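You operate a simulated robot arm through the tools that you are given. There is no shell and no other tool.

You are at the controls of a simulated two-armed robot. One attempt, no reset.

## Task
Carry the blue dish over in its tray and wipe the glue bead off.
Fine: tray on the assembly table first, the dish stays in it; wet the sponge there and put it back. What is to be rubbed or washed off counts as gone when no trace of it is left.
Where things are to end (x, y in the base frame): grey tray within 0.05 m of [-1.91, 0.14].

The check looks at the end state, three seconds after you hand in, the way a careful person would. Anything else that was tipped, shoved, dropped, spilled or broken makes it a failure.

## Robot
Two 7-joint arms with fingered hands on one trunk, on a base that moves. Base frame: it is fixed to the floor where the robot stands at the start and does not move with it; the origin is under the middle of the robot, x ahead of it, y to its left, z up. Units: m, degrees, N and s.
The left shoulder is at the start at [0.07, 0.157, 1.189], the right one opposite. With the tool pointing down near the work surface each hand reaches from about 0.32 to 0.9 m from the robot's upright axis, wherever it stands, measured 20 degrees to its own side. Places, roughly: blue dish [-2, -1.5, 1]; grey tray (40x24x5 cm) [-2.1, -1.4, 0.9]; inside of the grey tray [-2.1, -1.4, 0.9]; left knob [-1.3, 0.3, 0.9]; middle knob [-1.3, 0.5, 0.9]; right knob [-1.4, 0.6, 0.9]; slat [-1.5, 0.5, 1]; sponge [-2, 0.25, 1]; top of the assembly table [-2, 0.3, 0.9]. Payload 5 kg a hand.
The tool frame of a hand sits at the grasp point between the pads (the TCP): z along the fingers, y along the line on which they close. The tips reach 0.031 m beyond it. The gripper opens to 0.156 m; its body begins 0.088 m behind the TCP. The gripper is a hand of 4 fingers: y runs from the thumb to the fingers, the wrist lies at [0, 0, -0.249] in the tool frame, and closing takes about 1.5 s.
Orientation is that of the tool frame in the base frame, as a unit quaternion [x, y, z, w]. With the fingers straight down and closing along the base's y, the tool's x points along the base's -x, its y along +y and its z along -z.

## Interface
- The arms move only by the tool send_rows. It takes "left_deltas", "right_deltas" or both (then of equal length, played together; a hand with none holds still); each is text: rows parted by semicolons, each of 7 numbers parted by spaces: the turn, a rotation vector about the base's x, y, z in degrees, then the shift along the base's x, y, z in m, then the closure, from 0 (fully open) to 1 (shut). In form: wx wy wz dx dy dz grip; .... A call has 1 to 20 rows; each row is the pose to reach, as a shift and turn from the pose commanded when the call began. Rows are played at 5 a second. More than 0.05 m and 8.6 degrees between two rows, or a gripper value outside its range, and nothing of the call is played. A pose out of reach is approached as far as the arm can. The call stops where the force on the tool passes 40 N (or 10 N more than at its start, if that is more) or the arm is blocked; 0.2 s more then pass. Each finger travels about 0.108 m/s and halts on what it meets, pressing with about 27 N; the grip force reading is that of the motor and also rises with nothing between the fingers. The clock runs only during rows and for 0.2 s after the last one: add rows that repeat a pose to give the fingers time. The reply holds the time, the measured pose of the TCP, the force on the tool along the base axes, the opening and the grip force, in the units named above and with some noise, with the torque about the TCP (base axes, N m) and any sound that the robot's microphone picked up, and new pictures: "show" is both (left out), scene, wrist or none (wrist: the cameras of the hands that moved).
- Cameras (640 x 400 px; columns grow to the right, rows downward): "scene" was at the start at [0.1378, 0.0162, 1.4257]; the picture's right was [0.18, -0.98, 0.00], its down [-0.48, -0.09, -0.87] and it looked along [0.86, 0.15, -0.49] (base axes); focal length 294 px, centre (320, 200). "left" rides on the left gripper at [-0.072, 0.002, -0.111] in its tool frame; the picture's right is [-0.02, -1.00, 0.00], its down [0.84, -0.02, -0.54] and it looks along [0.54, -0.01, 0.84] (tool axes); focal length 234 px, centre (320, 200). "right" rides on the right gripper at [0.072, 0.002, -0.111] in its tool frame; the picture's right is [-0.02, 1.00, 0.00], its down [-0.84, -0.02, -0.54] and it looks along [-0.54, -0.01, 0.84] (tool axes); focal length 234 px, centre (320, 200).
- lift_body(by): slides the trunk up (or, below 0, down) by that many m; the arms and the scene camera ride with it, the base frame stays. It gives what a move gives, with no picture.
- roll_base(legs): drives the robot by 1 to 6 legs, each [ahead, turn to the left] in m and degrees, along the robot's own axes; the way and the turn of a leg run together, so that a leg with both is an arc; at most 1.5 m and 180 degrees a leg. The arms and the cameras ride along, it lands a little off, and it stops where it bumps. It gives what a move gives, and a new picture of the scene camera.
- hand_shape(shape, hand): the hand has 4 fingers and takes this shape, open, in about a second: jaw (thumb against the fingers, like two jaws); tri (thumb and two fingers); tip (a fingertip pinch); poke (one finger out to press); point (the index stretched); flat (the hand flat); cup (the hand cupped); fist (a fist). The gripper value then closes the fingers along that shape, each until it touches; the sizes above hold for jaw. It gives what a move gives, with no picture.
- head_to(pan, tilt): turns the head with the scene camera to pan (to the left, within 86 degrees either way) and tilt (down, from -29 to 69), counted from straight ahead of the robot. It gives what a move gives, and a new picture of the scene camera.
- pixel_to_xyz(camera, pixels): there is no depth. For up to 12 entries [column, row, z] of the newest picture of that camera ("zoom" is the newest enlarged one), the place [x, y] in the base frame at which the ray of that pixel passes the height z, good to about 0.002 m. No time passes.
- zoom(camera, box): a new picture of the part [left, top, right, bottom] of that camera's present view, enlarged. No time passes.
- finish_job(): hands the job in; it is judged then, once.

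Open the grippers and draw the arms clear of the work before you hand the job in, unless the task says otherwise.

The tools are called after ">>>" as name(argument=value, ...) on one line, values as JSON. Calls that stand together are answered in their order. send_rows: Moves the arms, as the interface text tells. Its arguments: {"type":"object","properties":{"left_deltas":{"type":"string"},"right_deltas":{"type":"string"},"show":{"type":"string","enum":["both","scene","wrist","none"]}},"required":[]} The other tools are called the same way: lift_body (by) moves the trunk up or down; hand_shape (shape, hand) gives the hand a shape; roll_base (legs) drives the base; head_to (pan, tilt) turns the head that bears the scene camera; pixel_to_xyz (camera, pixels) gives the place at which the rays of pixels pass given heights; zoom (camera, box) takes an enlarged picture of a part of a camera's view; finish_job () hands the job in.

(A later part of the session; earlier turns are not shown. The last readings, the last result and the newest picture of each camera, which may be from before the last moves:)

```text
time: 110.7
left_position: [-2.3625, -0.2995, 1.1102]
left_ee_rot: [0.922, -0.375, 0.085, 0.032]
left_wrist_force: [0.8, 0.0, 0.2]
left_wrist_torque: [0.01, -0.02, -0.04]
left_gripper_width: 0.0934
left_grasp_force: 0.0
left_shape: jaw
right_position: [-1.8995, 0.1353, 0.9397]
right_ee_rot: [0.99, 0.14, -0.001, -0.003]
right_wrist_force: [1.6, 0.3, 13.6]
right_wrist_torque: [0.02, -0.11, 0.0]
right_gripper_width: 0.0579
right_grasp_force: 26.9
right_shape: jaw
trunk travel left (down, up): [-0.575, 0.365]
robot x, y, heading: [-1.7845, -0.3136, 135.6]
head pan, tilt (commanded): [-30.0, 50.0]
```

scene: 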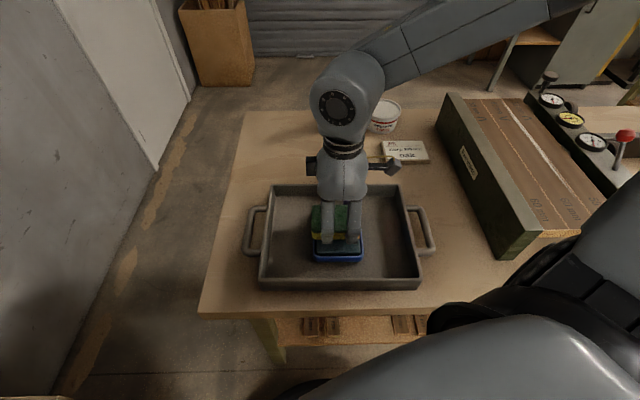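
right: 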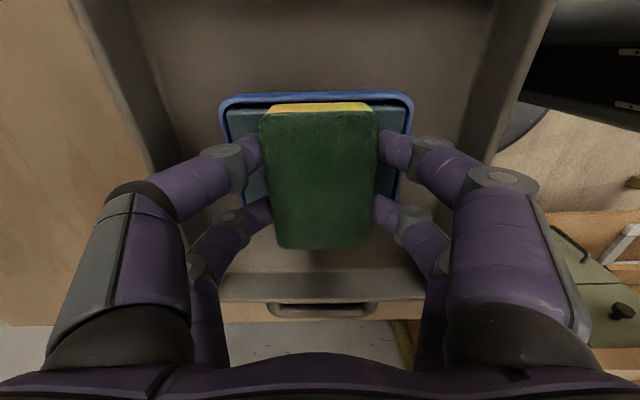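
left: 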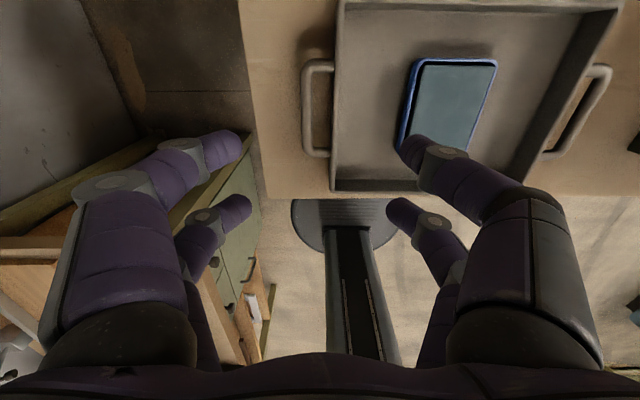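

Contact with 13.6 N. I hold the sponge pressed there for about 3 s with small 6 mm rubbing moves along the dish.

>>> send_rows(right_deltas="0 0 0 0 0 0 1;0 0 0 -0.001 0.004 0 1;0 0 0 -0.002 0.008 0 1;0 0 0 -0.001 0.004 0 1;0 0 0 0 0 0 1;0 0 0 0.001 -0.004 0 1;0 0 0 0.002 -0.008 0 1;0 0 0 0.001 -0.004 0 1;0 0 0 0 0 0 1;0 0 0 0 0 0 1;0 0 0 0 0 0 1;0 0 0 0 0 0 1")

```text
time: 113.3
left_position: [-2.3636, -0.2991, 1.1094]
left_ee_rot: [0.922, -0.376, 0.086, 0.033]
left_wrist_force: [-0.4, 0.9, 0.0]
left_wrist_torque: [0.0, -0.01, -0.03]
left_gripper_width: 0.0932
left_grasp_force: 0.0
left_shape: jaw
right_position: [-1.8992, 0.1351, 0.941]
right_ee_rot: [0.99, 0.14, -0.001, -0.003]
right_wrist_force: [1.2, -5.3, 10.1]
right_wrist_torque: [-0.1, -0.06, -0.04]
right_gripper_width: 0.058
right_grasp_force: 26.7
right_shape: jaw
trunk travel left (down, up): [-0.575, 0.365]
robot x, y, heading: [-1.7843, -0.3159, 135.8]
head pan, tilt (commanded): [-30.0, 50.0]
```

scene: 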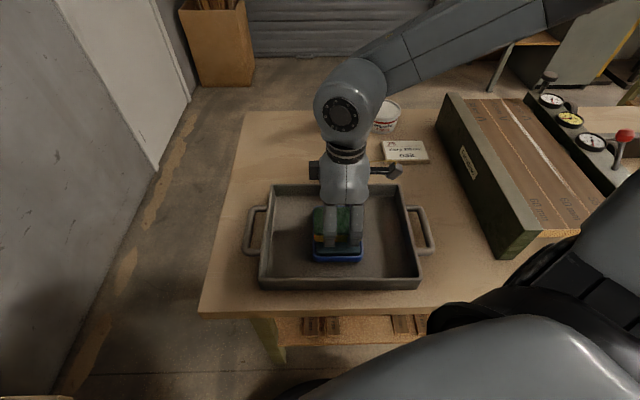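
right: 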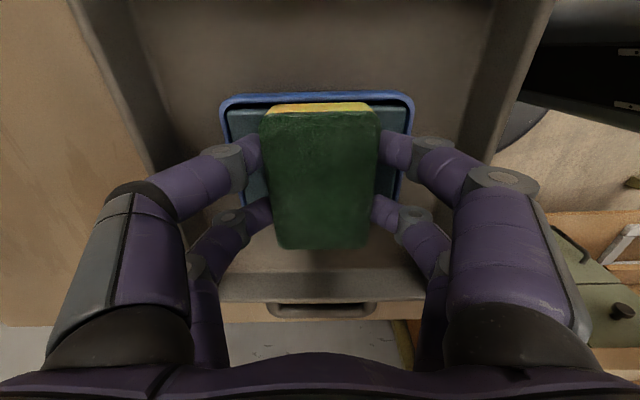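

The yellow foam seems darker now. I zoom in on the sponge in the scene view.

>>> zoom(camera="scene", box=[298, 195, 378, 275])

>>> zoom(camera="right", box=[200, 70, 440, 260])

```text
5.00 times, centred on (338, 235) of scene
```

zoom: 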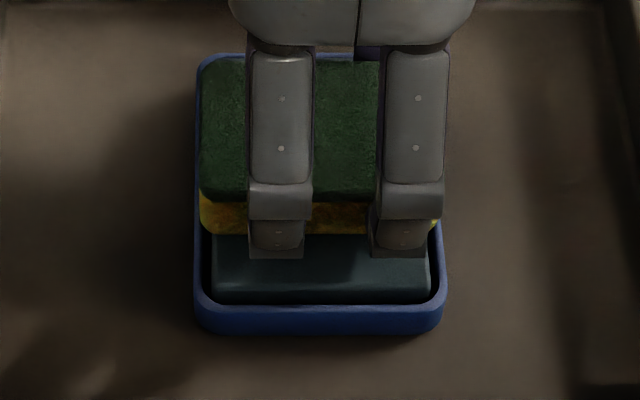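

```text
2.11 times, centred on (320, 165) of right
```

zoom: 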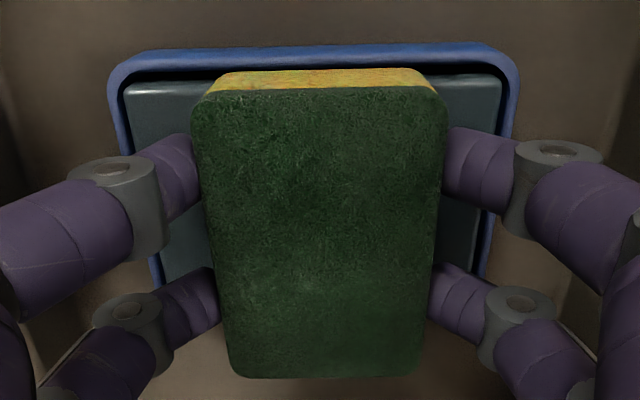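

The sponge rests on the pad itself, between the rims. I lift it slowly and compare its foam.

>>> send_rows(right_deltas="0 0 0 0 0 0.01 1;0 0 0 0 0 0.025 1;0 0 0 0 0 0.05 1;0 0 0 0 0 0.08 1;0 0 0 0 0 0.11 1;0 0 0 0 0 0.11 1")

>>> zoom(camera="scene", box=[290, 150, 390, 270])

```text
time: 114.7
left_position: [-2.3636, -0.2975, 1.1093]
left_ee_rot: [0.922, -0.376, 0.085, 0.034]
left_wrist_force: [0.7, 0.9, -0.3]
left_wrist_torque: [-0.02, -0.01, 0.02]
left_gripper_width: 0.0934
left_grasp_force: 0.0
left_shape: jaw
right_position: [-1.8993, 0.136, 1.0494]
right_ee_rot: [0.99, 0.141, 0.001, -0.002]
right_wrist_force: [0.4, 0.1, 0.3]
right_wrist_torque: [-0.03, 0.0, -0.01]
right_gripper_width: 0.0579
right_grasp_force: 27.4
right_shape: jaw
trunk travel left (down, up): [-0.575, 0.365]
robot x, y, heading: [-1.788, -0.3126, 135.7]
head pan, tilt (commanded): [-30.0, 50.0]
```

scene: 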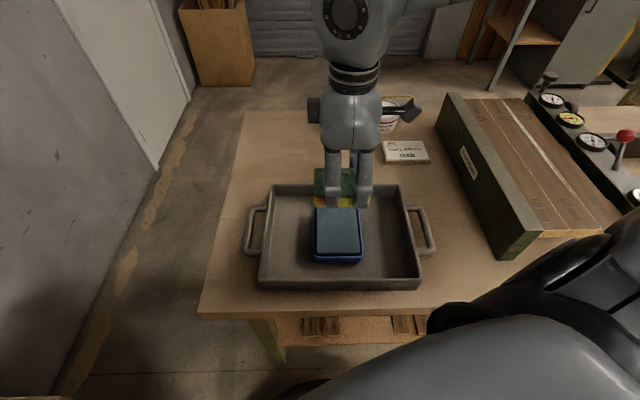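
right: 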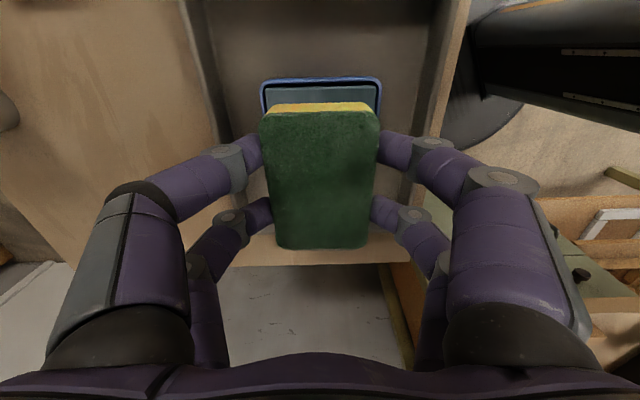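

```text
3.33 times, centred on (340, 210) of scene
```

zoom: 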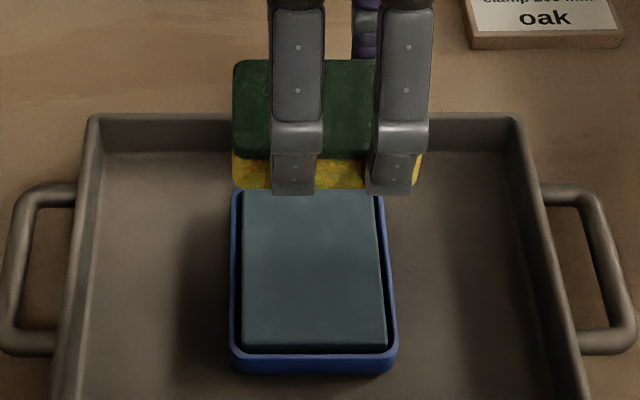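

The foam looks slightly darker; wiping will show whether it is wet enough. The far end of the bead is beyond reach from here, so I raise the hand to z 1.15 and then relocate the base about 0.37 m along the table by backing off, turning and coming in again.

>>> send_rows(right_deltas="0 0 0 0 0 0.03 1;0 0 0 0 0 0.06 1;0 0 0 0 0 0.09 1;0 0 0 0 0 0.1 1;0 0 0 0 0 0.1 1", show="none")

>>> roll_base(legs=[[-0.36, 0]])

```text
time: 115.9
left_position: [-2.3631, -0.2976, 1.1096]
left_ee_rot: [0.922, -0.375, 0.085, 0.032]
left_wrist_force: [0.4, -0.1, -0.1]
left_wrist_torque: [0.01, -0.02, -0.02]
left_gripper_width: 0.0933
left_grasp_force: 0.1
left_shape: jaw
right_position: [-1.8991, 0.1358, 1.1497]
right_ee_rot: [0.99, 0.141, -0.001, -0.002]
right_wrist_force: [0.7, 0.2, 0.2]
right_wrist_torque: [0.01, 0.05, 0.03]
right_gripper_width: 0.0582
right_grasp_force: 27.2
right_shape: jaw
trunk travel left (down, up): [-0.575, 0.365]
robot x, y, heading: [-1.787, -0.3139, 135.7]
head pan, tilt (commanded): [-30.0, 50.0]
```

```text
time: 118.2
left_position: [-2.1057, -0.5481, 1.1078]
left_ee_rot: [0.923, -0.375, 0.086, 0.033]
left_wrist_force: [0.6, 0.3, -0.4]
left_wrist_torque: [-0.01, 0.01, 0.02]
left_gripper_width: 0.0931
left_grasp_force: 0.0
left_shape: jaw
right_position: [-1.643, -0.1137, 1.1492]
right_ee_rot: [0.99, 0.141, 0.0, -0.002]
right_wrist_force: [0.5, 0.4, -0.1]
right_wrist_torque: [0.01, 0.01, 0.03]
right_gripper_width: 0.0582
right_grasp_force: 26.6
right_shape: jaw
trunk travel left (down, up): [-0.575, 0.365]
robot x, y, heading: [-1.5291, -0.561, 136.0]
head pan, tilt (commanded): [-30.0, 50.0]
```

scene: 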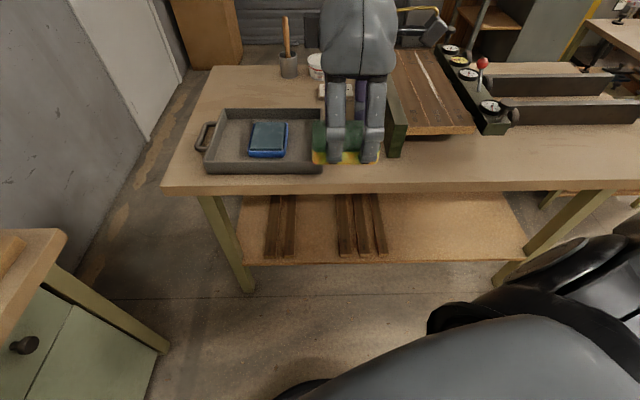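

From (-1.529,-0.561) I turn right 60.6 degrees, drive 0.38 m toward the jig's front, then turn left to about 125 degrees.

>>> roll_base(legs=[[0, -60.6]])

>>> head_to(pan=0, tilt=45)

```text
time: 121.2
left_position: [-1.8079, -0.0568, 1.1074]
left_ee_rot: [-0.615, 0.783, -0.057, -0.072]
left_wrist_force: [-0.3, -0.7, -0.2]
left_wrist_torque: [-0.03, 0.02, 0.02]
left_gripper_width: 0.0932
left_grasp_force: 0.1
left_shape: jaw
right_position: [-1.1995, -0.2377, 1.1497]
right_ee_rot: [0.929, -0.37, 0.0, -0.002]
right_wrist_force: [-0.5, -0.3, 0.1]
right_wrist_torque: [0.03, -0.02, -0.01]
right_gripper_width: 0.0578
right_grasp_force: 27.2
right_shape: jaw
trunk travel left (down, up): [-0.575, 0.365]
robot x, y, heading: [-1.5275, -0.5601, 76.2]
head pan, tilt (commanded): [-30.0, 50.0]
```

scene: 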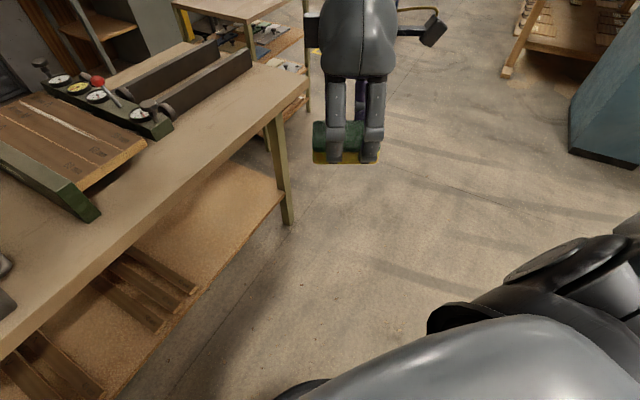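

```text
time: 122.2
left_position: [-1.809, -0.0582, 1.1086]
left_ee_rot: [-0.615, 0.783, -0.058, -0.071]
left_wrist_force: [-0.8, -0.7, 0.3]
left_wrist_torque: [-0.01, 0.03, 0.01]
left_gripper_width: 0.0933
left_grasp_force: 0.1
left_shape: jaw
right_position: [-1.199, -0.2376, 1.1489]
right_ee_rot: [0.929, -0.369, 0.001, -0.002]
right_wrist_force: [-0.6, -0.4, 0.2]
right_wrist_torque: [0.01, 0.0, -0.03]
right_gripper_width: 0.0581
right_grasp_force: 27.4
right_shape: jaw
trunk travel left (down, up): [-0.575, 0.365]
robot x, y, heading: [-1.5272, -0.5637, 76.2]
head pan, tilt (commanded): [0.0, 45.0]
```

scene: 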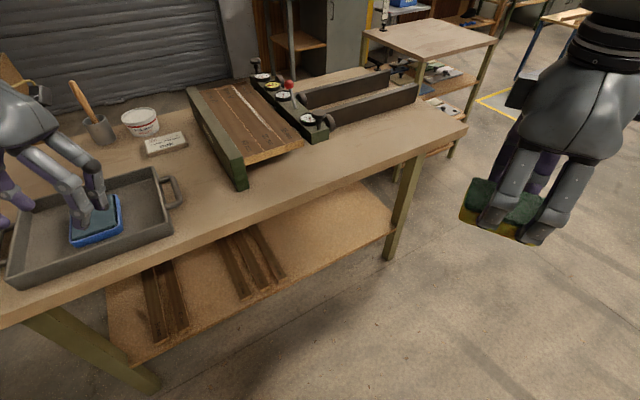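

The way ahead is clear, the left hand passes well above tray and block. I drive 0.38 m ahead.

>>> roll_base(legs=[[0.38, 0]])

>>> roll_base(legs=[[0, 49]])

>>> head_to(pan=-25, tilt=50)

```text
time: 124.6
left_position: [-1.7117, 0.313, 1.1085]
left_ee_rot: [-0.61, 0.787, -0.058, -0.07]
left_wrist_force: [-0.2, 0.7, 0.0]
left_wrist_torque: [-0.03, 0.0, 0.01]
left_gripper_width: 0.0933
left_grasp_force: 0.0
left_shape: jaw
right_position: [-1.1048, 0.1269, 1.1491]
right_ee_rot: [0.927, -0.375, 0.0, -0.002]
right_wrist_force: [-0.4, 0.0, -0.3]
right_wrist_torque: [0.0, -0.01, 0.0]
right_gripper_width: 0.0579
right_grasp_force: 27.5
right_shape: jaw
trunk travel left (down, up): [-0.575, 0.365]
robot x, y, heading: [-1.4344, -0.1942, 76.0]
head pan, tilt (commanded): [0.0, 45.0]
```

scene: 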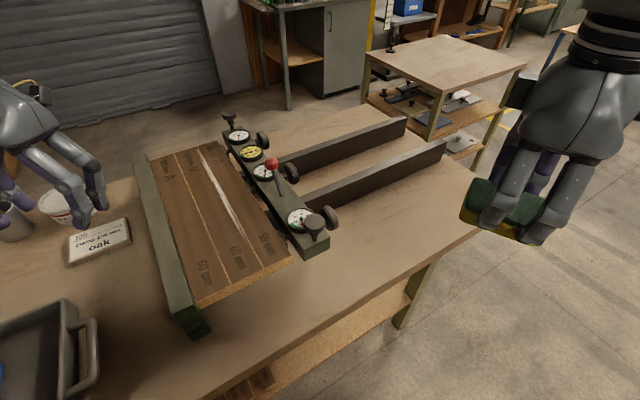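

```text
time: 127.2
left_position: [-2.0028, -0.0736, 1.1092]
left_ee_rot: [0.884, -0.46, 0.081, 0.04]
left_wrist_force: [0.2, 0.4, 0.5]
left_wrist_torque: [-0.03, 0.0, -0.01]
left_gripper_width: 0.0935
left_grasp_force: 0.0
left_shape: jaw
right_position: [-1.4664, 0.2671, 1.1494]
right_ee_rot: [0.999, 0.049, -0.001, -0.002]
right_wrist_force: [0.1, -0.4, 1.1]
right_wrist_torque: [0.0, -0.04, -0.01]
right_gripper_width: 0.0577
right_grasp_force: 26.9
right_shape: jaw
trunk travel left (down, up): [-0.575, 0.365]
robot x, y, heading: [-1.4383, -0.1946, 125.2]
head pan, tilt (commanded): [0.0, 45.0]
```

scene: 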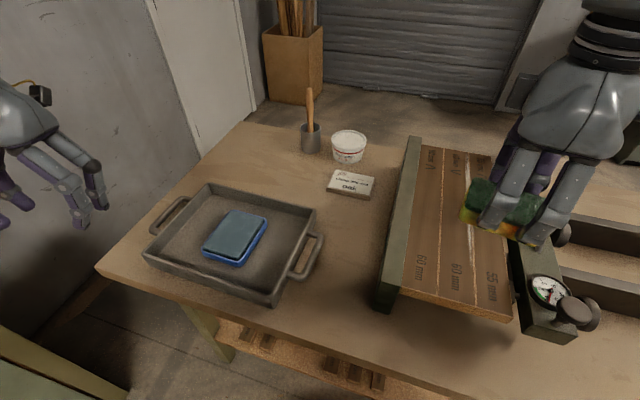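

```text
time: 128.1
left_position: [-2.0018, -0.074, 1.1084]
left_ee_rot: [0.884, -0.459, 0.08, 0.04]
left_wrist_force: [-0.3, 0.4, 0.0]
left_wrist_torque: [0.01, -0.01, -0.01]
left_gripper_width: 0.0931
left_grasp_force: 0.0
left_shape: jaw
right_position: [-1.4658, 0.2673, 1.1491]
right_ee_rot: [0.999, 0.049, 0.0, -0.001]
right_wrist_force: [0.3, 0.4, -0.4]
right_wrist_torque: [-0.01, -0.04, -0.03]
right_gripper_width: 0.058
right_grasp_force: 26.7
right_shape: jaw
trunk travel left (down, up): [-0.575, 0.365]
robot x, y, heading: [-1.4381, -0.1959, 125.5]
head pan, tilt (commanded): [-25.0, 50.0]
```

scene: 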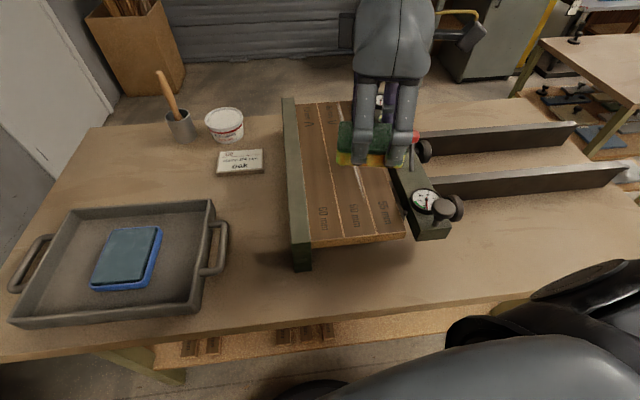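

The jig is now straight in front. I zoom in on the slats to re-measure the joint and the bead from this position.

>>> zoom(camera="scene", box=[270, 90, 480, 275])

>>> zoom(camera="right", box=[0, 0, 640, 400])

```text
2.16 times, centred on (375, 182) of scene
```

zoom: 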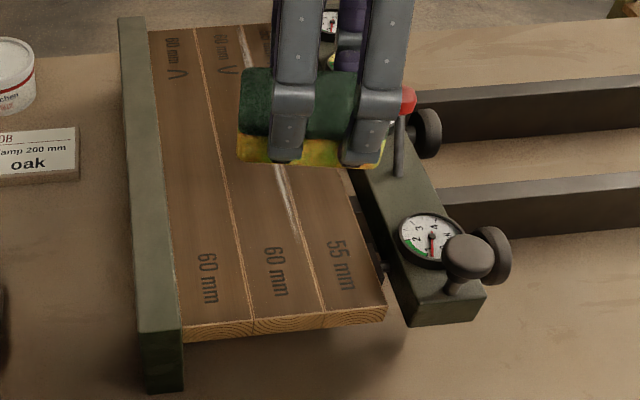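

```text
1.00 times, centred on (320, 200) of right (not enlarged: the box is as wide or as high as the picture)
```

zoom: 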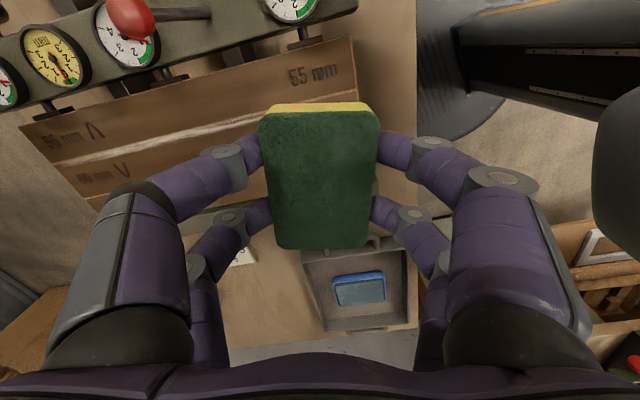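

>>> pixel_to_xyz(camera="scene", pixels=[[376, 234, 0.95], [338, 102, 0.95], [366, 200, 0.95], [405, 230, 0.95], [312, 241, 0.95], [376, 234, 0.93], [405, 230, 0.93], [312, 241, 0.93], [338, 102, 0.93], [366, 200, 0.93], [415, 136, 1.03], [428, 199, 0.97]])

```text
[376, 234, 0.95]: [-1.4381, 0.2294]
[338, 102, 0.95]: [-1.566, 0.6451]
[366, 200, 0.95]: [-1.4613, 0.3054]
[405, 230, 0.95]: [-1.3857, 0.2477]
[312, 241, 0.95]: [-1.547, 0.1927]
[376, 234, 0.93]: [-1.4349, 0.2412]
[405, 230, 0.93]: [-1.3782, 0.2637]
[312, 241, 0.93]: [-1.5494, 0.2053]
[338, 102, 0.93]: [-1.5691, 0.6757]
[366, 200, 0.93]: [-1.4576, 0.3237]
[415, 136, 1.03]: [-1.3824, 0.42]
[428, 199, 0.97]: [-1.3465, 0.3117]
```

The slat top is near z 0.945, the joint runs from (-1.437,0.232) to (-1.567,0.653), and the lever's ball is 10.6 cm right of it with its top at about 1.04. I align the hand (+11.5 degrees) over the near end of the bead and lower to just above the slats.

>>> send_rows(right_deltas="0 0 5.75 0.005 0.006 0 1;0 0 11.5 0.009 0.011 0 1;0 0 11.5 0.009 0.011 -0.03 1;0 0 11.5 0.009 0.011 -0.06 1;0 0 11.5 0.009 0.011 -0.09 1;0 0 11.5 0.009 0.011 -0.12 1;0 0 11.5 0.009 0.011 -0.14 1;0 0 11.5 0.009 0.011 -0.14 1")

```text
time: 129.9
left_position: [-2.0015, -0.074, 1.109]
left_ee_rot: [0.884, -0.459, 0.082, 0.041]
left_wrist_force: [-0.7, 0.6, -0.5]
left_wrist_torque: [0.0, 0.0, -0.01]
left_gripper_width: 0.0932
left_grasp_force: 0.0
left_shape: jaw
right_position: [-1.4571, 0.2782, 1.0092]
right_ee_rot: [0.989, 0.149, 0.0, -0.002]
right_wrist_force: [0.4, 0.0, 0.1]
right_wrist_torque: [-0.03, 0.0, 0.0]
right_gripper_width: 0.0576
right_grasp_force: 27.0
right_shape: jaw
trunk travel left (down, up): [-0.575, 0.365]
robot x, y, heading: [-1.4399, -0.1924, 125.3]
head pan, tilt (commanded): [-25.0, 50.0]
```

scene: 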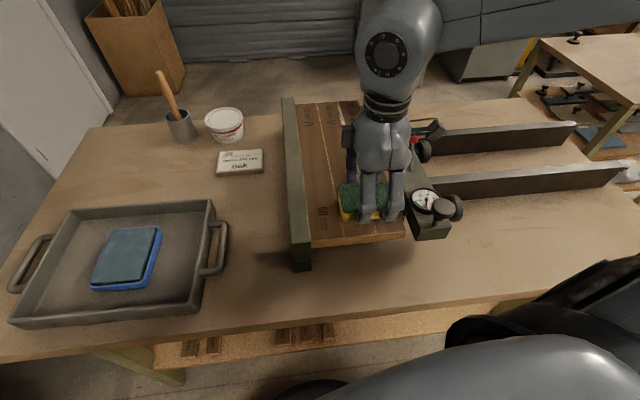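
right: 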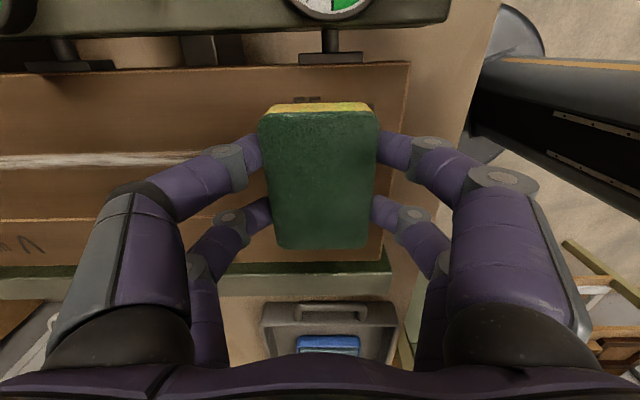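

The sponge hovers just above the near end of the joint; alignment in the wrist view is good. The camera box on the hand's right will pass over the lever ball, so I zoom to check its lower extent.

>>> zoom(camera="scene", box=[320, 80, 480, 250])

```text
2.35 times, centred on (400, 165) of scene
```

zoom: 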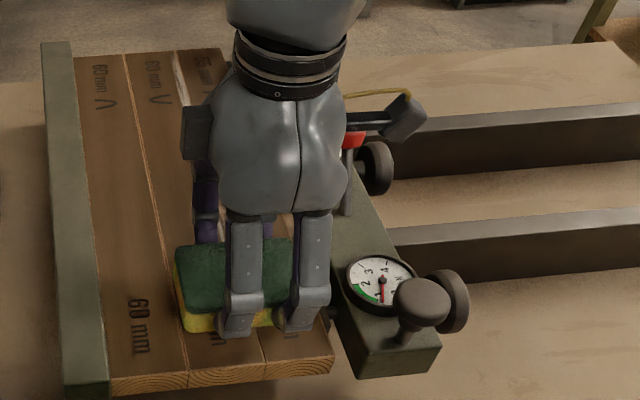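

The camera box will pass about 3 cm above the ball. I lower in 2-3 mm steps to feel the slat surface.

>>> send_rows(right_deltas="0 0 0 0 0 -0.004 1;0 0 0 0 0 -0.008 1;0 0 0 0 0 -0.011 1;0 0 0 0 0 -0.013 1;0 0 0 0 0 -0.015 1;0 0 0 0 0 -0.015 1", show="wrist")

```text
time: 131.3
left_position: [-2.0013, -0.0745, 1.1102]
left_ee_rot: [0.884, -0.458, 0.081, 0.04]
left_wrist_force: [-0.4, 0.0, 0.3]
left_wrist_torque: [0.01, 0.0, -0.02]
left_gripper_width: 0.0933
left_grasp_force: 0.1
left_shape: jaw
right_position: [-1.4584, 0.2776, 0.9965]
right_ee_rot: [0.989, 0.148, 0.0, -0.005]
right_wrist_force: [2.1, 2.1, 29.5]
right_wrist_torque: [0.16, -0.1, -0.01]
right_gripper_width: 0.0579
right_grasp_force: 26.8
right_shape: jaw
trunk travel left (down, up): [-0.575, 0.365]
robot x, y, heading: [-1.4399, -0.1938, 125.2]
head pan, tilt (commanded): [-25.0, 50.0]
```

right: 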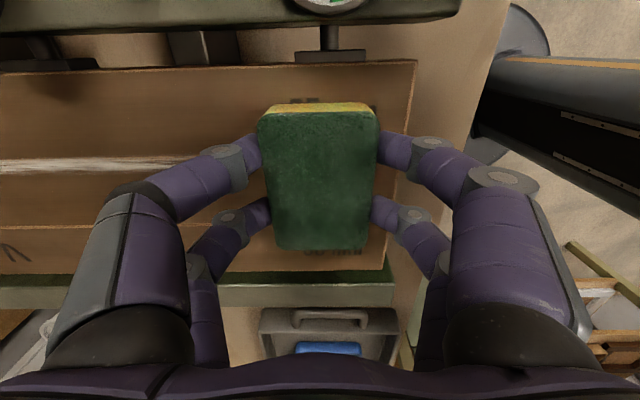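

Contact at TCP z about 0.997 with 29.5 N, more than I want. I ease up 2 mm and wipe the first 10 cm along the joint.

>>> send_rows(right_deltas="0 0 0 0 0 0.002 1;0 0 0 -0.0029 0.0096 0.002 1;0 0 0 -0.0059 0.0191 0.002 1;0 0 0 -0.0088 0.0287 0.002 1;0 0 0 -0.0118 0.0382 0.002 1;0 0 0 -0.0147 0.0478 0.002 1;0 0 0 -0.0177 0.0573 0.002 1;0 0 0 -0.0206 0.0669 0.002 1;0 0 0 -0.0236 0.0765 0.002 1;0 0 0 -0.0265 0.086 0.002 1;0 0 0 -0.0295 0.0956 0.002 1;0 0 0 -0.0295 0.0956 0.002 1")

```text
time: 133.9
left_position: [-2.0009, -0.0739, 1.1088]
left_ee_rot: [0.884, -0.459, 0.082, 0.04]
left_wrist_force: [-0.1, -0.6, -1.0]
left_wrist_torque: [-0.02, -0.02, -0.01]
left_gripper_width: 0.0933
left_grasp_force: 0.0
left_shape: jaw
right_position: [-1.4862, 0.3758, 0.9957]
right_ee_rot: [0.989, 0.147, 0.0, -0.002]
right_wrist_force: [1.4, -4.7, 6.1]
right_wrist_torque: [-0.21, -0.09, -0.05]
right_gripper_width: 0.0578
right_grasp_force: 27.4
right_shape: jaw
trunk travel left (down, up): [-0.575, 0.365]
robot x, y, heading: [-1.4352, -0.1953, 125.3]
head pan, tilt (commanded): [-25.0, 50.0]
```

scene: 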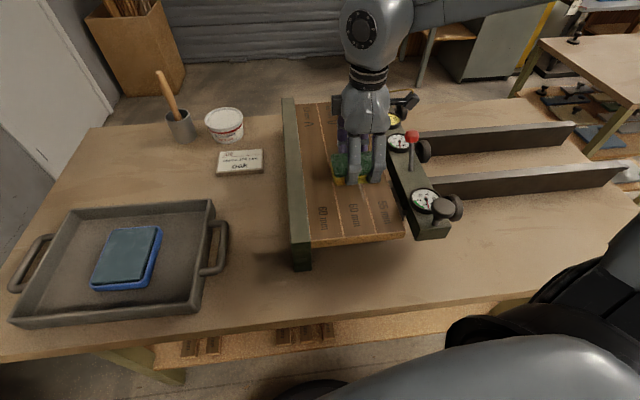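
right: 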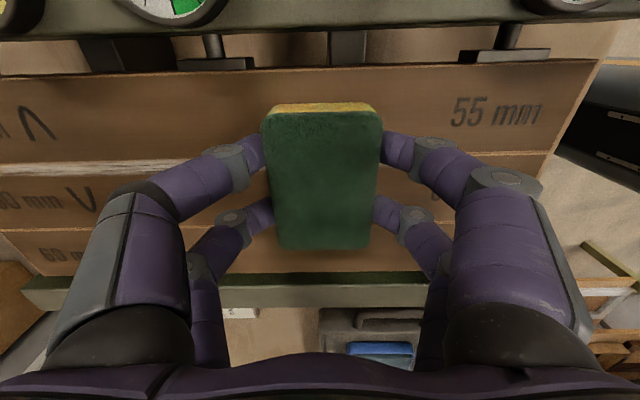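

Pressing with 6 N and sliding well. I zoom to see whether the bead behind the sponge is gone.

>>> zoom(camera="scene", box=[300, 150, 430, 250])

>>> zoom(camera="right", box=[380, 80, 600, 220])

```text
4.00 times, centred on (365, 200) of scene
```

zoom: 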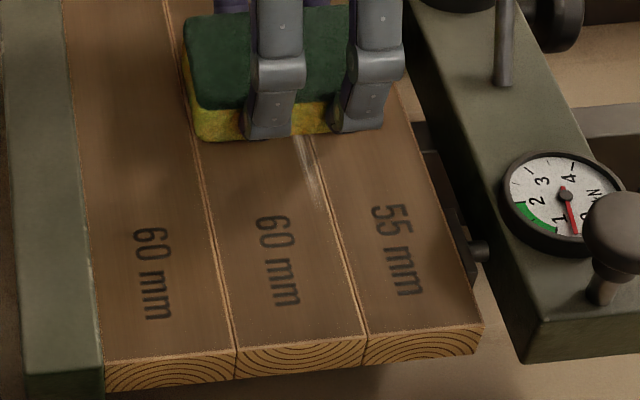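

```text
2.86 times, centred on (490, 150) of right
```

zoom: 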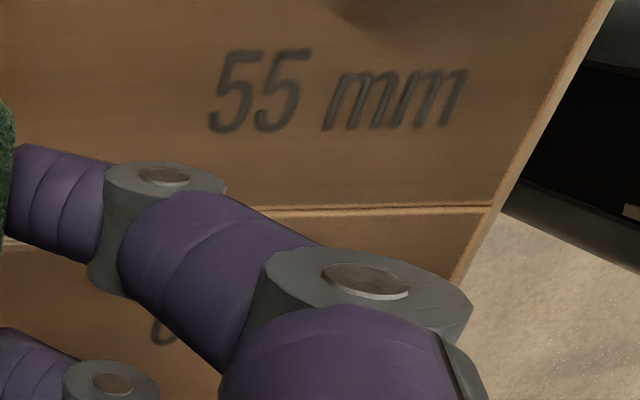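

The bead behind the sponge is fainter but not gone, so several passes are needed. I press a little more and continue 18 cm toward the far end.

>>> send_rows(right_deltas="0 0 0 -0.0029 0.0096 -0.0008 1;0 0 0 -0.0059 0.0191 -0.0008 1;0 0 0 -0.0088 0.0287 -0.0008 1;0 0 0 -0.0118 0.0382 -0.0008 1;0 0 0 -0.0147 0.0478 -0.0008 1;0 0 0 -0.0177 0.0573 -0.0008 1;0 0 0 -0.0206 0.0669 -0.0008 1;0 0 0 -0.0236 0.0765 -0.0008 1;0 0 0 -0.0265 0.086 -0.0008 1;0 0 0 -0.0295 0.0956 -0.0008 1;0 0 0 -0.0324 0.1051 -0.0008 1;0 0 0 -0.0353 0.1147 -0.0008 1;0 0 0 -0.0383 0.1242 -0.0008 1;0 0 0 -0.0412 0.1338 -0.0008 1;0 0 0 -0.0442 0.1434 -0.0008 1;0 0 0 -0.0471 0.1529 -0.0008 1;0 0 0 -0.0501 0.1625 -0.0008 1;0 0 0 -0.053 0.172 -0.0008 1;0 0 0 -0.053 0.172 -0.0008 1")

```text
time: 137.9
left_position: [-2.0022, -0.0744, 1.1085]
left_ee_rot: [0.884, -0.459, 0.081, 0.04]
left_wrist_force: [0.6, -0.2, 0.1]
left_wrist_torque: [0.0, -0.02, 0.0]
left_gripper_width: 0.0934
left_grasp_force: 0.1
left_shape: jaw
right_position: [-1.539, 0.5462, 0.997]
right_ee_rot: [0.989, 0.148, 0.0, -0.003]
right_wrist_force: [-0.7, -1.8, 1.5]
right_wrist_torque: [-0.1, -0.06, -0.02]
right_gripper_width: 0.0578
right_grasp_force: 26.9
right_shape: jaw
trunk travel left (down, up): [-0.575, 0.365]
robot x, y, heading: [-1.4381, -0.1943, 125.3]
head pan, tilt (commanded): [-25.0, 50.0]
```

scene: 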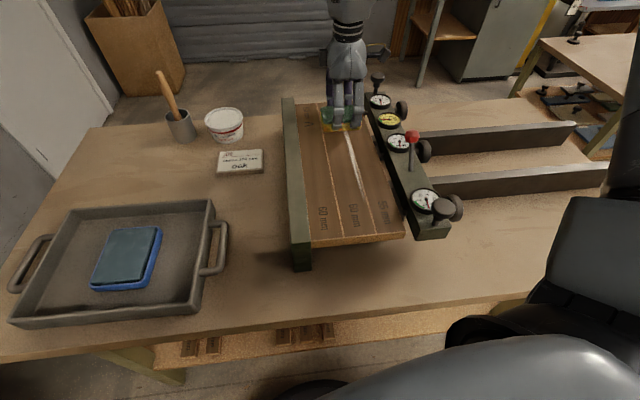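
right: 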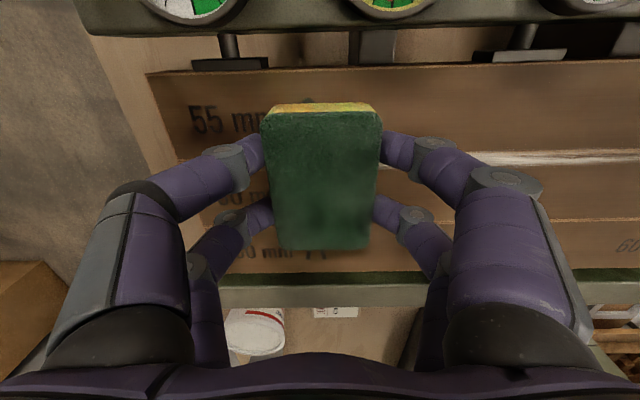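

The bead is still visible behind the sponge, and the pressure has fallen to 1.5 N. I zoom to judge the effect.

>>> zoom(camera="scene", box=[300, 110, 430, 250])

>>> zoom(camera="right", box=[370, 100, 640, 220])

```text
2.86 times, centred on (365, 180) of scene
```

zoom: 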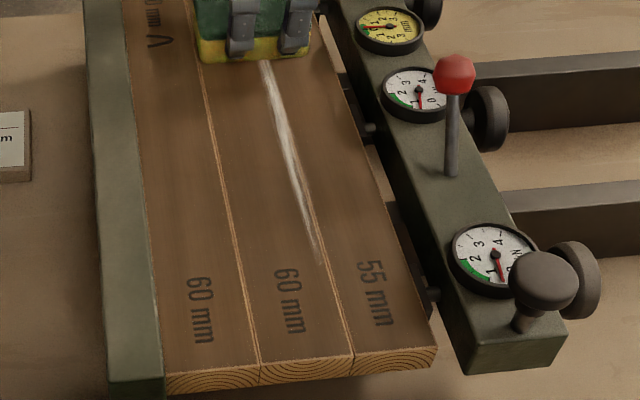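

```text
2.37 times, centred on (505, 160) of right
```

zoom: 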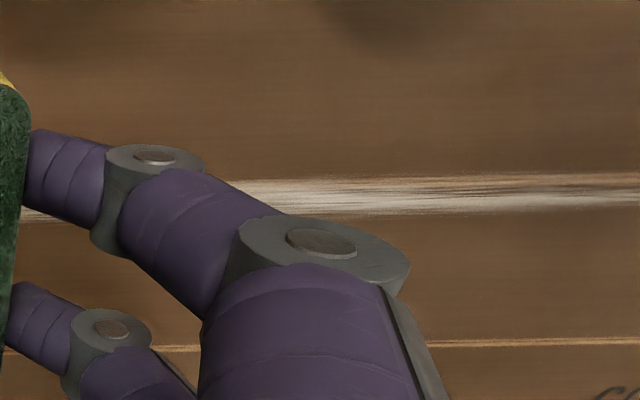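

The bead is streaky; it needs more pressure and several passes. I press about 1.5 mm deeper here and wipe on to the far end and back.

>>> send_rows(right_deltas="0 0 0 0 0 -0.001 1;0 0 0 0 0 -0.0015 1;0 0 0 0 0 -0.0015 1", show="none")

```text
time: 138.7
left_position: [-2.0012, -0.0751, 1.1092]
left_ee_rot: [0.884, -0.459, 0.081, 0.04]
left_wrist_force: [-0.8, -1.3, 0.7]
left_wrist_torque: [0.04, 0.01, -0.02]
left_gripper_width: 0.0934
left_grasp_force: 0.0
left_shape: jaw
right_position: [-1.5399, 0.5462, 0.9961]
right_ee_rot: [0.989, 0.148, -0.001, -0.003]
right_wrist_force: [3.3, -0.3, 9.7]
right_wrist_torque: [-0.14, -0.17, 0.01]
right_gripper_width: 0.0576
right_grasp_force: 27.5
right_shape: jaw
trunk travel left (down, up): [-0.575, 0.365]
robot x, y, heading: [-1.4385, -0.1955, 125.5]
head pan, tilt (commanded): [-25.0, 50.0]
```

Now 9.7 N. I wipe forward 8.5 cm to the far end and back again.

>>> send_rows(right_deltas="0 0 0 -0.0032 0.0104 -0.0003 1;0 0 0 -0.0064 0.0208 -0.0005 1;0 0 0 -0.0096 0.0312 -0.0005 1;0 0 0 -0.0128 0.0416 -0.0005 1;0 0 0 -0.016 0.0519 -0.0005 1;0 0 0 -0.0192 0.0623 -0.0005 1;0 0 0 -0.0224 0.0727 -0.0005 1;0 0 0 -0.0256 0.0831 -0.0005 1;0 0 0 -0.0256 0.0831 -0.0005 1")

```text
time: 140.7
left_position: [-2.0023, -0.0768, 1.1095]
left_ee_rot: [0.884, -0.459, 0.081, 0.039]
left_wrist_force: [0.3, -0.1, 0.1]
left_wrist_torque: [0.0, 0.04, -0.02]
left_gripper_width: 0.0933
left_grasp_force: 0.1
left_shape: jaw
right_position: [-1.5661, 0.6256, 0.9964]
right_ee_rot: [0.989, 0.149, -0.001, -0.003]
right_wrist_force: [3.7, -12.6, 16.8]
right_wrist_torque: [-0.51, -0.17, -0.04]
right_gripper_width: 0.058
right_grasp_force: 27.1
right_shape: jaw
trunk travel left (down, up): [-0.575, 0.365]
robot x, y, heading: [-1.4365, -0.1978, 125.4]
head pan, tilt (commanded): [-25.0, 50.0]
```

scene: 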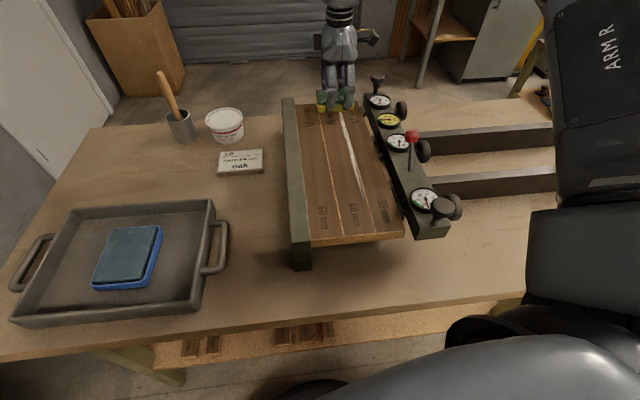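
right: 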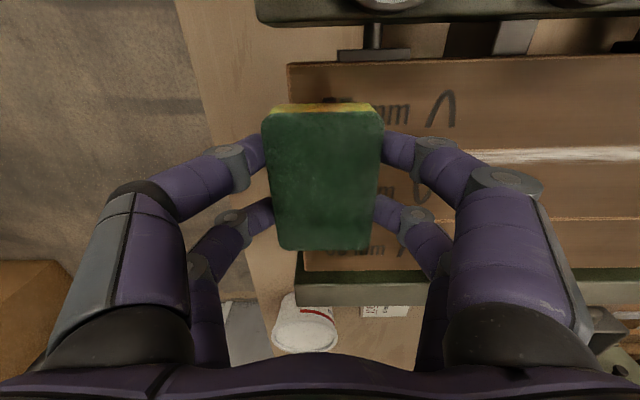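

The far end is reached with 17 N and steady sliding friction. I wipe back over the whole bead to the near end, letting the height follow the surface.

>>> send_rows(right_deltas="0 0 0 0.0058 -0.0188 0.0004 1;0 0 0 0.0116 -0.0377 0.0005 1;0 0 0 0.0174 -0.0566 0.0006 1;0 0 0 0.0232 -0.0754 0.0007 1;0 0 0 0.029 -0.0942 0.0008 1;0 0 0 0.0348 -0.1131 0.0009 1;0 0 0 0.0407 -0.132 0.001 1;0 0 0 0.0465 -0.1508 0.0011 1;0 0 0 0.0523 -0.1696 0.0012 1;0 0 0 0.0581 -0.1885 0.0013 1;0 0 0 0.0639 -0.2073 0.0014 1;0 0 0 0.0697 -0.2262 0.0015 1;0 0 0 0.0755 -0.245 0.0016 1;0 0 0 0.0813 -0.2639 0.0017 1;0 0 0 0.0871 -0.2827 0.0018 1;0 0 0 0.0929 -0.3016 0.0019 1;0 0 0 0.0987 -0.3204 0.002 1;0 0 0 0.1045 -0.3393 0.0021 1;0 0 0 0.1045 -0.3393 0.0021 1")

>>> zoom(camera="scene", box=[300, 95, 430, 250])

```text
time: 144.7
left_position: [-2.003, -0.0741, 1.1081]
left_ee_rot: [0.884, -0.458, 0.082, 0.04]
left_wrist_force: [0.5, 0.1, 0.2]
left_wrist_torque: [0.04, 0.02, -0.01]
left_gripper_width: 0.0933
left_grasp_force: 0.0
left_shape: jaw
right_position: [-1.4609, 0.2888, 0.9943]
right_ee_rot: [0.989, 0.148, 0.001, -0.002]
right_wrist_force: [-2.4, 11.1, 17.0]
right_wrist_torque: [0.67, 0.21, 0.02]
right_gripper_width: 0.0606
right_grasp_force: 26.8
right_shape: jaw
trunk travel left (down, up): [-0.575, 0.365]
robot x, y, heading: [-1.4342, -0.1944, 124.9]
head pan, tilt (commanded): [-25.0, 50.0]
```

scene: 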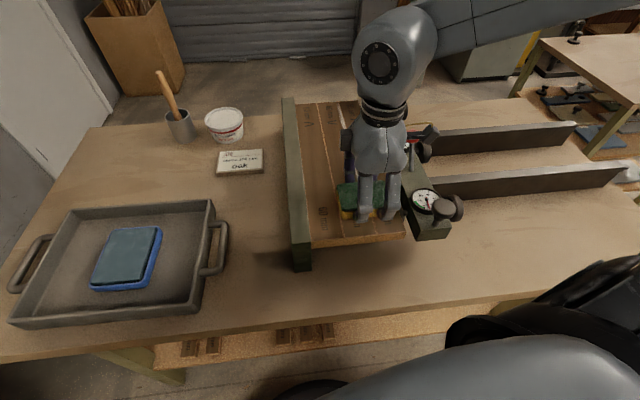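
right: 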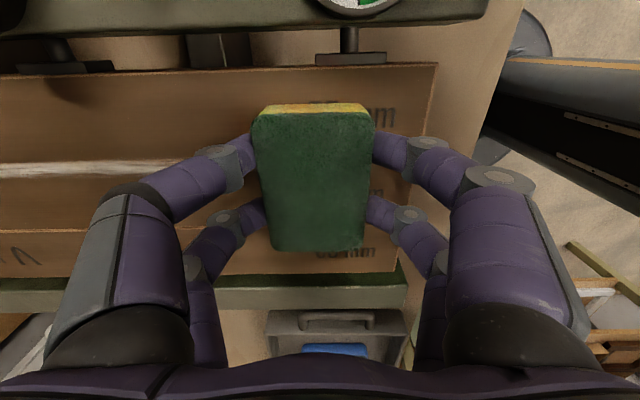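

```text
2.58 times, centred on (365, 172) of scene
```

zoom: 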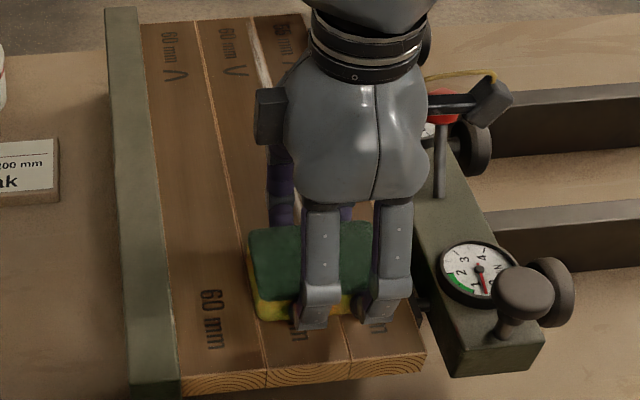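

I compare the remaining bead in the wrist view (left part near row 168).

>>> zoom(camera="right", box=[0, 90, 260, 250])

```text
2.46 times, centred on (130, 170) of right
```

zoom: 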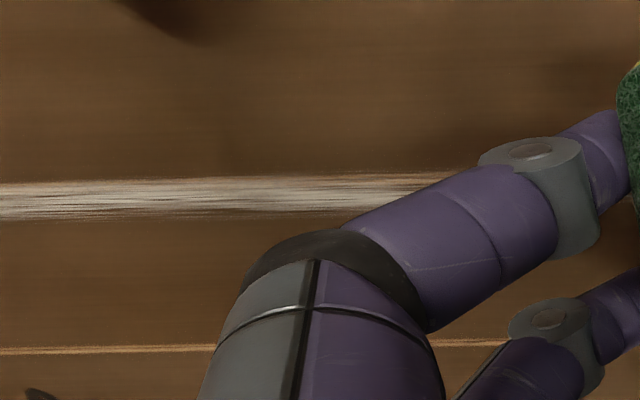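

It is hard to tell progress from here. I lift the sponge and move it aside to the left to see the whole bead.

>>> send_rows(right_deltas="0 0 0 0 0 0.03 1;0 0 0 0 0 0.07 1;0 0 0 0 0 0.11 1;0 0 0 -0.04 -0.012 0.12 1;0 0 0 -0.08 -0.025 0.12 1;0 0 0 -0.12 -0.037 0.12 1;0 0 0 -0.16 -0.05 0.12 1;0 0 0 -0.19 -0.06 0.12 1;0 0 0 -0.19 -0.06 0.12 1")

>>> zoom(camera="scene", box=[300, 95, 430, 250])

```text
time: 146.7
left_position: [-2.0007, -0.0742, 1.1091]
left_ee_rot: [0.884, -0.459, 0.081, 0.041]
left_wrist_force: [-0.2, -0.2, 0.1]
left_wrist_torque: [0.01, 0.05, 0.0]
left_gripper_width: 0.093
left_grasp_force: 0.0
left_shape: jaw
right_position: [-1.6491, 0.2292, 1.117]
right_ee_rot: [0.989, 0.148, -0.001, -0.002]
right_wrist_force: [0.3, 0.4, 0.6]
right_wrist_torque: [0.01, 0.03, -0.02]
right_gripper_width: 0.0598
right_grasp_force: 27.3
right_shape: jaw
trunk travel left (down, up): [-0.575, 0.365]
robot x, y, heading: [-1.4419, -0.196, 125.4]
head pan, tilt (commanded): [-25.0, 50.0]
```

scene: 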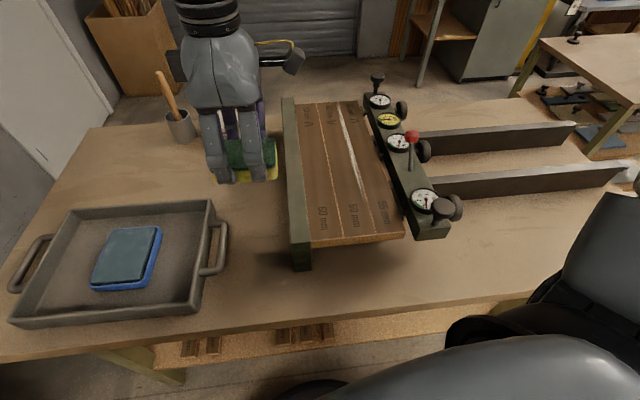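
right: 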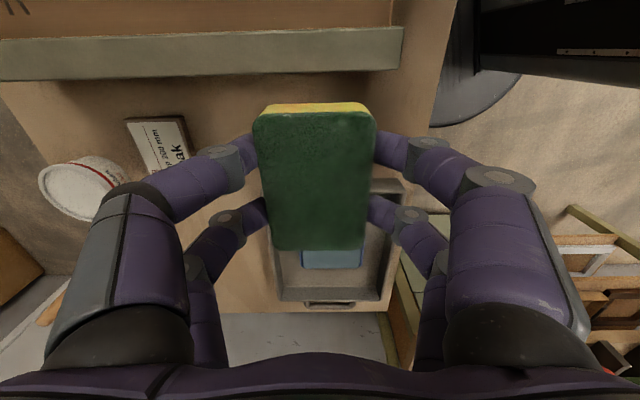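

```text
2.58 times, centred on (365, 172) of scene
```

zoom: 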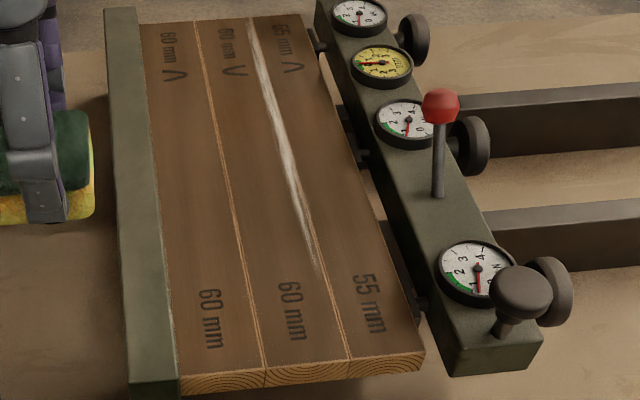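

The bead is still there. I zoom on the sponge itself to check whether it really looks wet and how it sits in the fingers.

>>> zoom(camera="scene", box=[190, 90, 300, 200])

>>> zoom(camera="right", box=[220, 80, 420, 260])

>>> zoom(camera="scene", box=[330, 105, 380, 155])

```text
3.64 times, centred on (245, 145) of scene
```

zoom: 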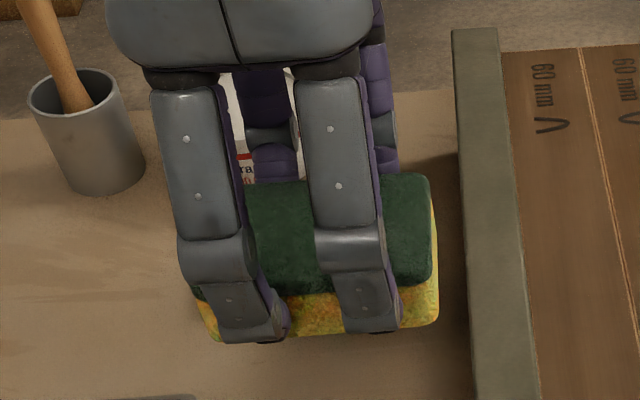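

```text
2.22 times, centred on (320, 170) of right
```

zoom: 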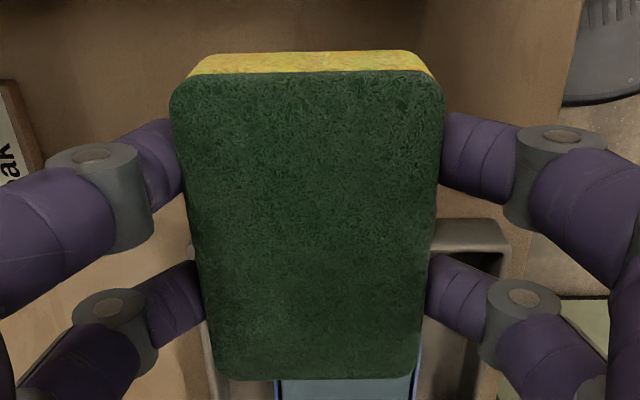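

```text
8.00 times, centred on (355, 130) of scene
```

zoom: 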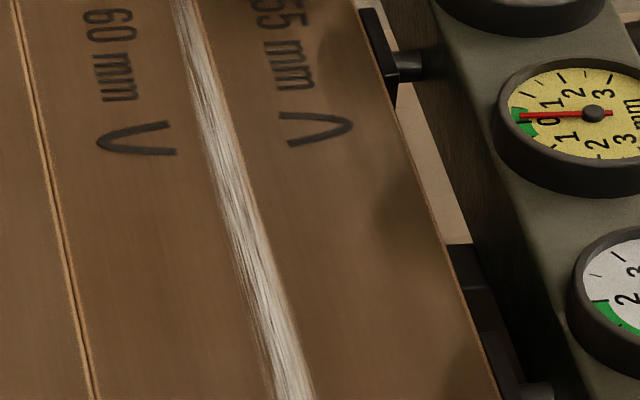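

The sponge is slightly tilted in the grip and the bead shows streaks. I make a scrubbing test on one stretch: set down at the middle of the bead and press firmly.

>>> send_rows(right_deltas="0 0 0 0.0195 0.033 0 1;0 0 0 0.039 0.066 0 1;0 0 0 0.0585 0.099 0 1;0 0 0 0.078 0.132 0 1;0 0 0 0.0975 0.165 0 1;0 0 0 0.117 0.198 0 1;0 0 0 0.1363 0.231 0 1;0 0 0 0.1363 0.231 -0.04 1;0 0 0 0.1363 0.231 -0.08 1;0 0 0 0.1363 0.231 -0.11 1;0 0 0 0.1363 0.231 -0.117 1;0 0 0 0.1363 0.231 -0.12 1;0 0 0 0.1363 0.231 -0.122 1;0 0 0 0.1363 0.231 -0.122 1")

```text
time: 149.7
left_position: [-2.0015, -0.0735, 1.1087]
left_ee_rot: [0.884, -0.459, 0.081, 0.041]
left_wrist_force: [0.2, -0.9, -0.2]
left_wrist_torque: [-0.02, 0.02, -0.01]
left_gripper_width: 0.0932
left_grasp_force: 0.0
left_shape: jaw
right_position: [-1.5141, 0.4616, 0.9938]
right_ee_rot: [0.989, 0.148, -0.001, -0.004]
right_wrist_force: [2.7, 3.3, 15.6]
right_wrist_torque: [0.04, -0.01, 0.04]
right_gripper_width: 0.0599
right_grasp_force: 26.9
right_shape: jaw
trunk travel left (down, up): [-0.575, 0.365]
robot x, y, heading: [-1.4349, -0.1971, 125.3]
head pan, tilt (commanded): [-25.0, 50.0]
```

scene: 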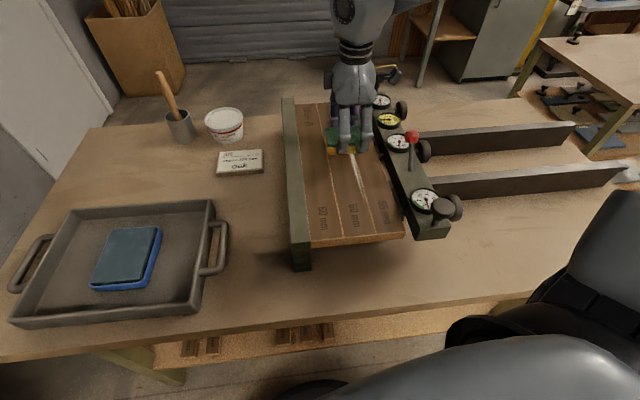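
right: 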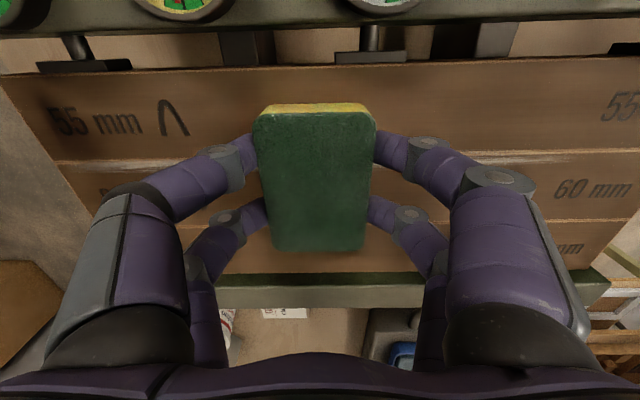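

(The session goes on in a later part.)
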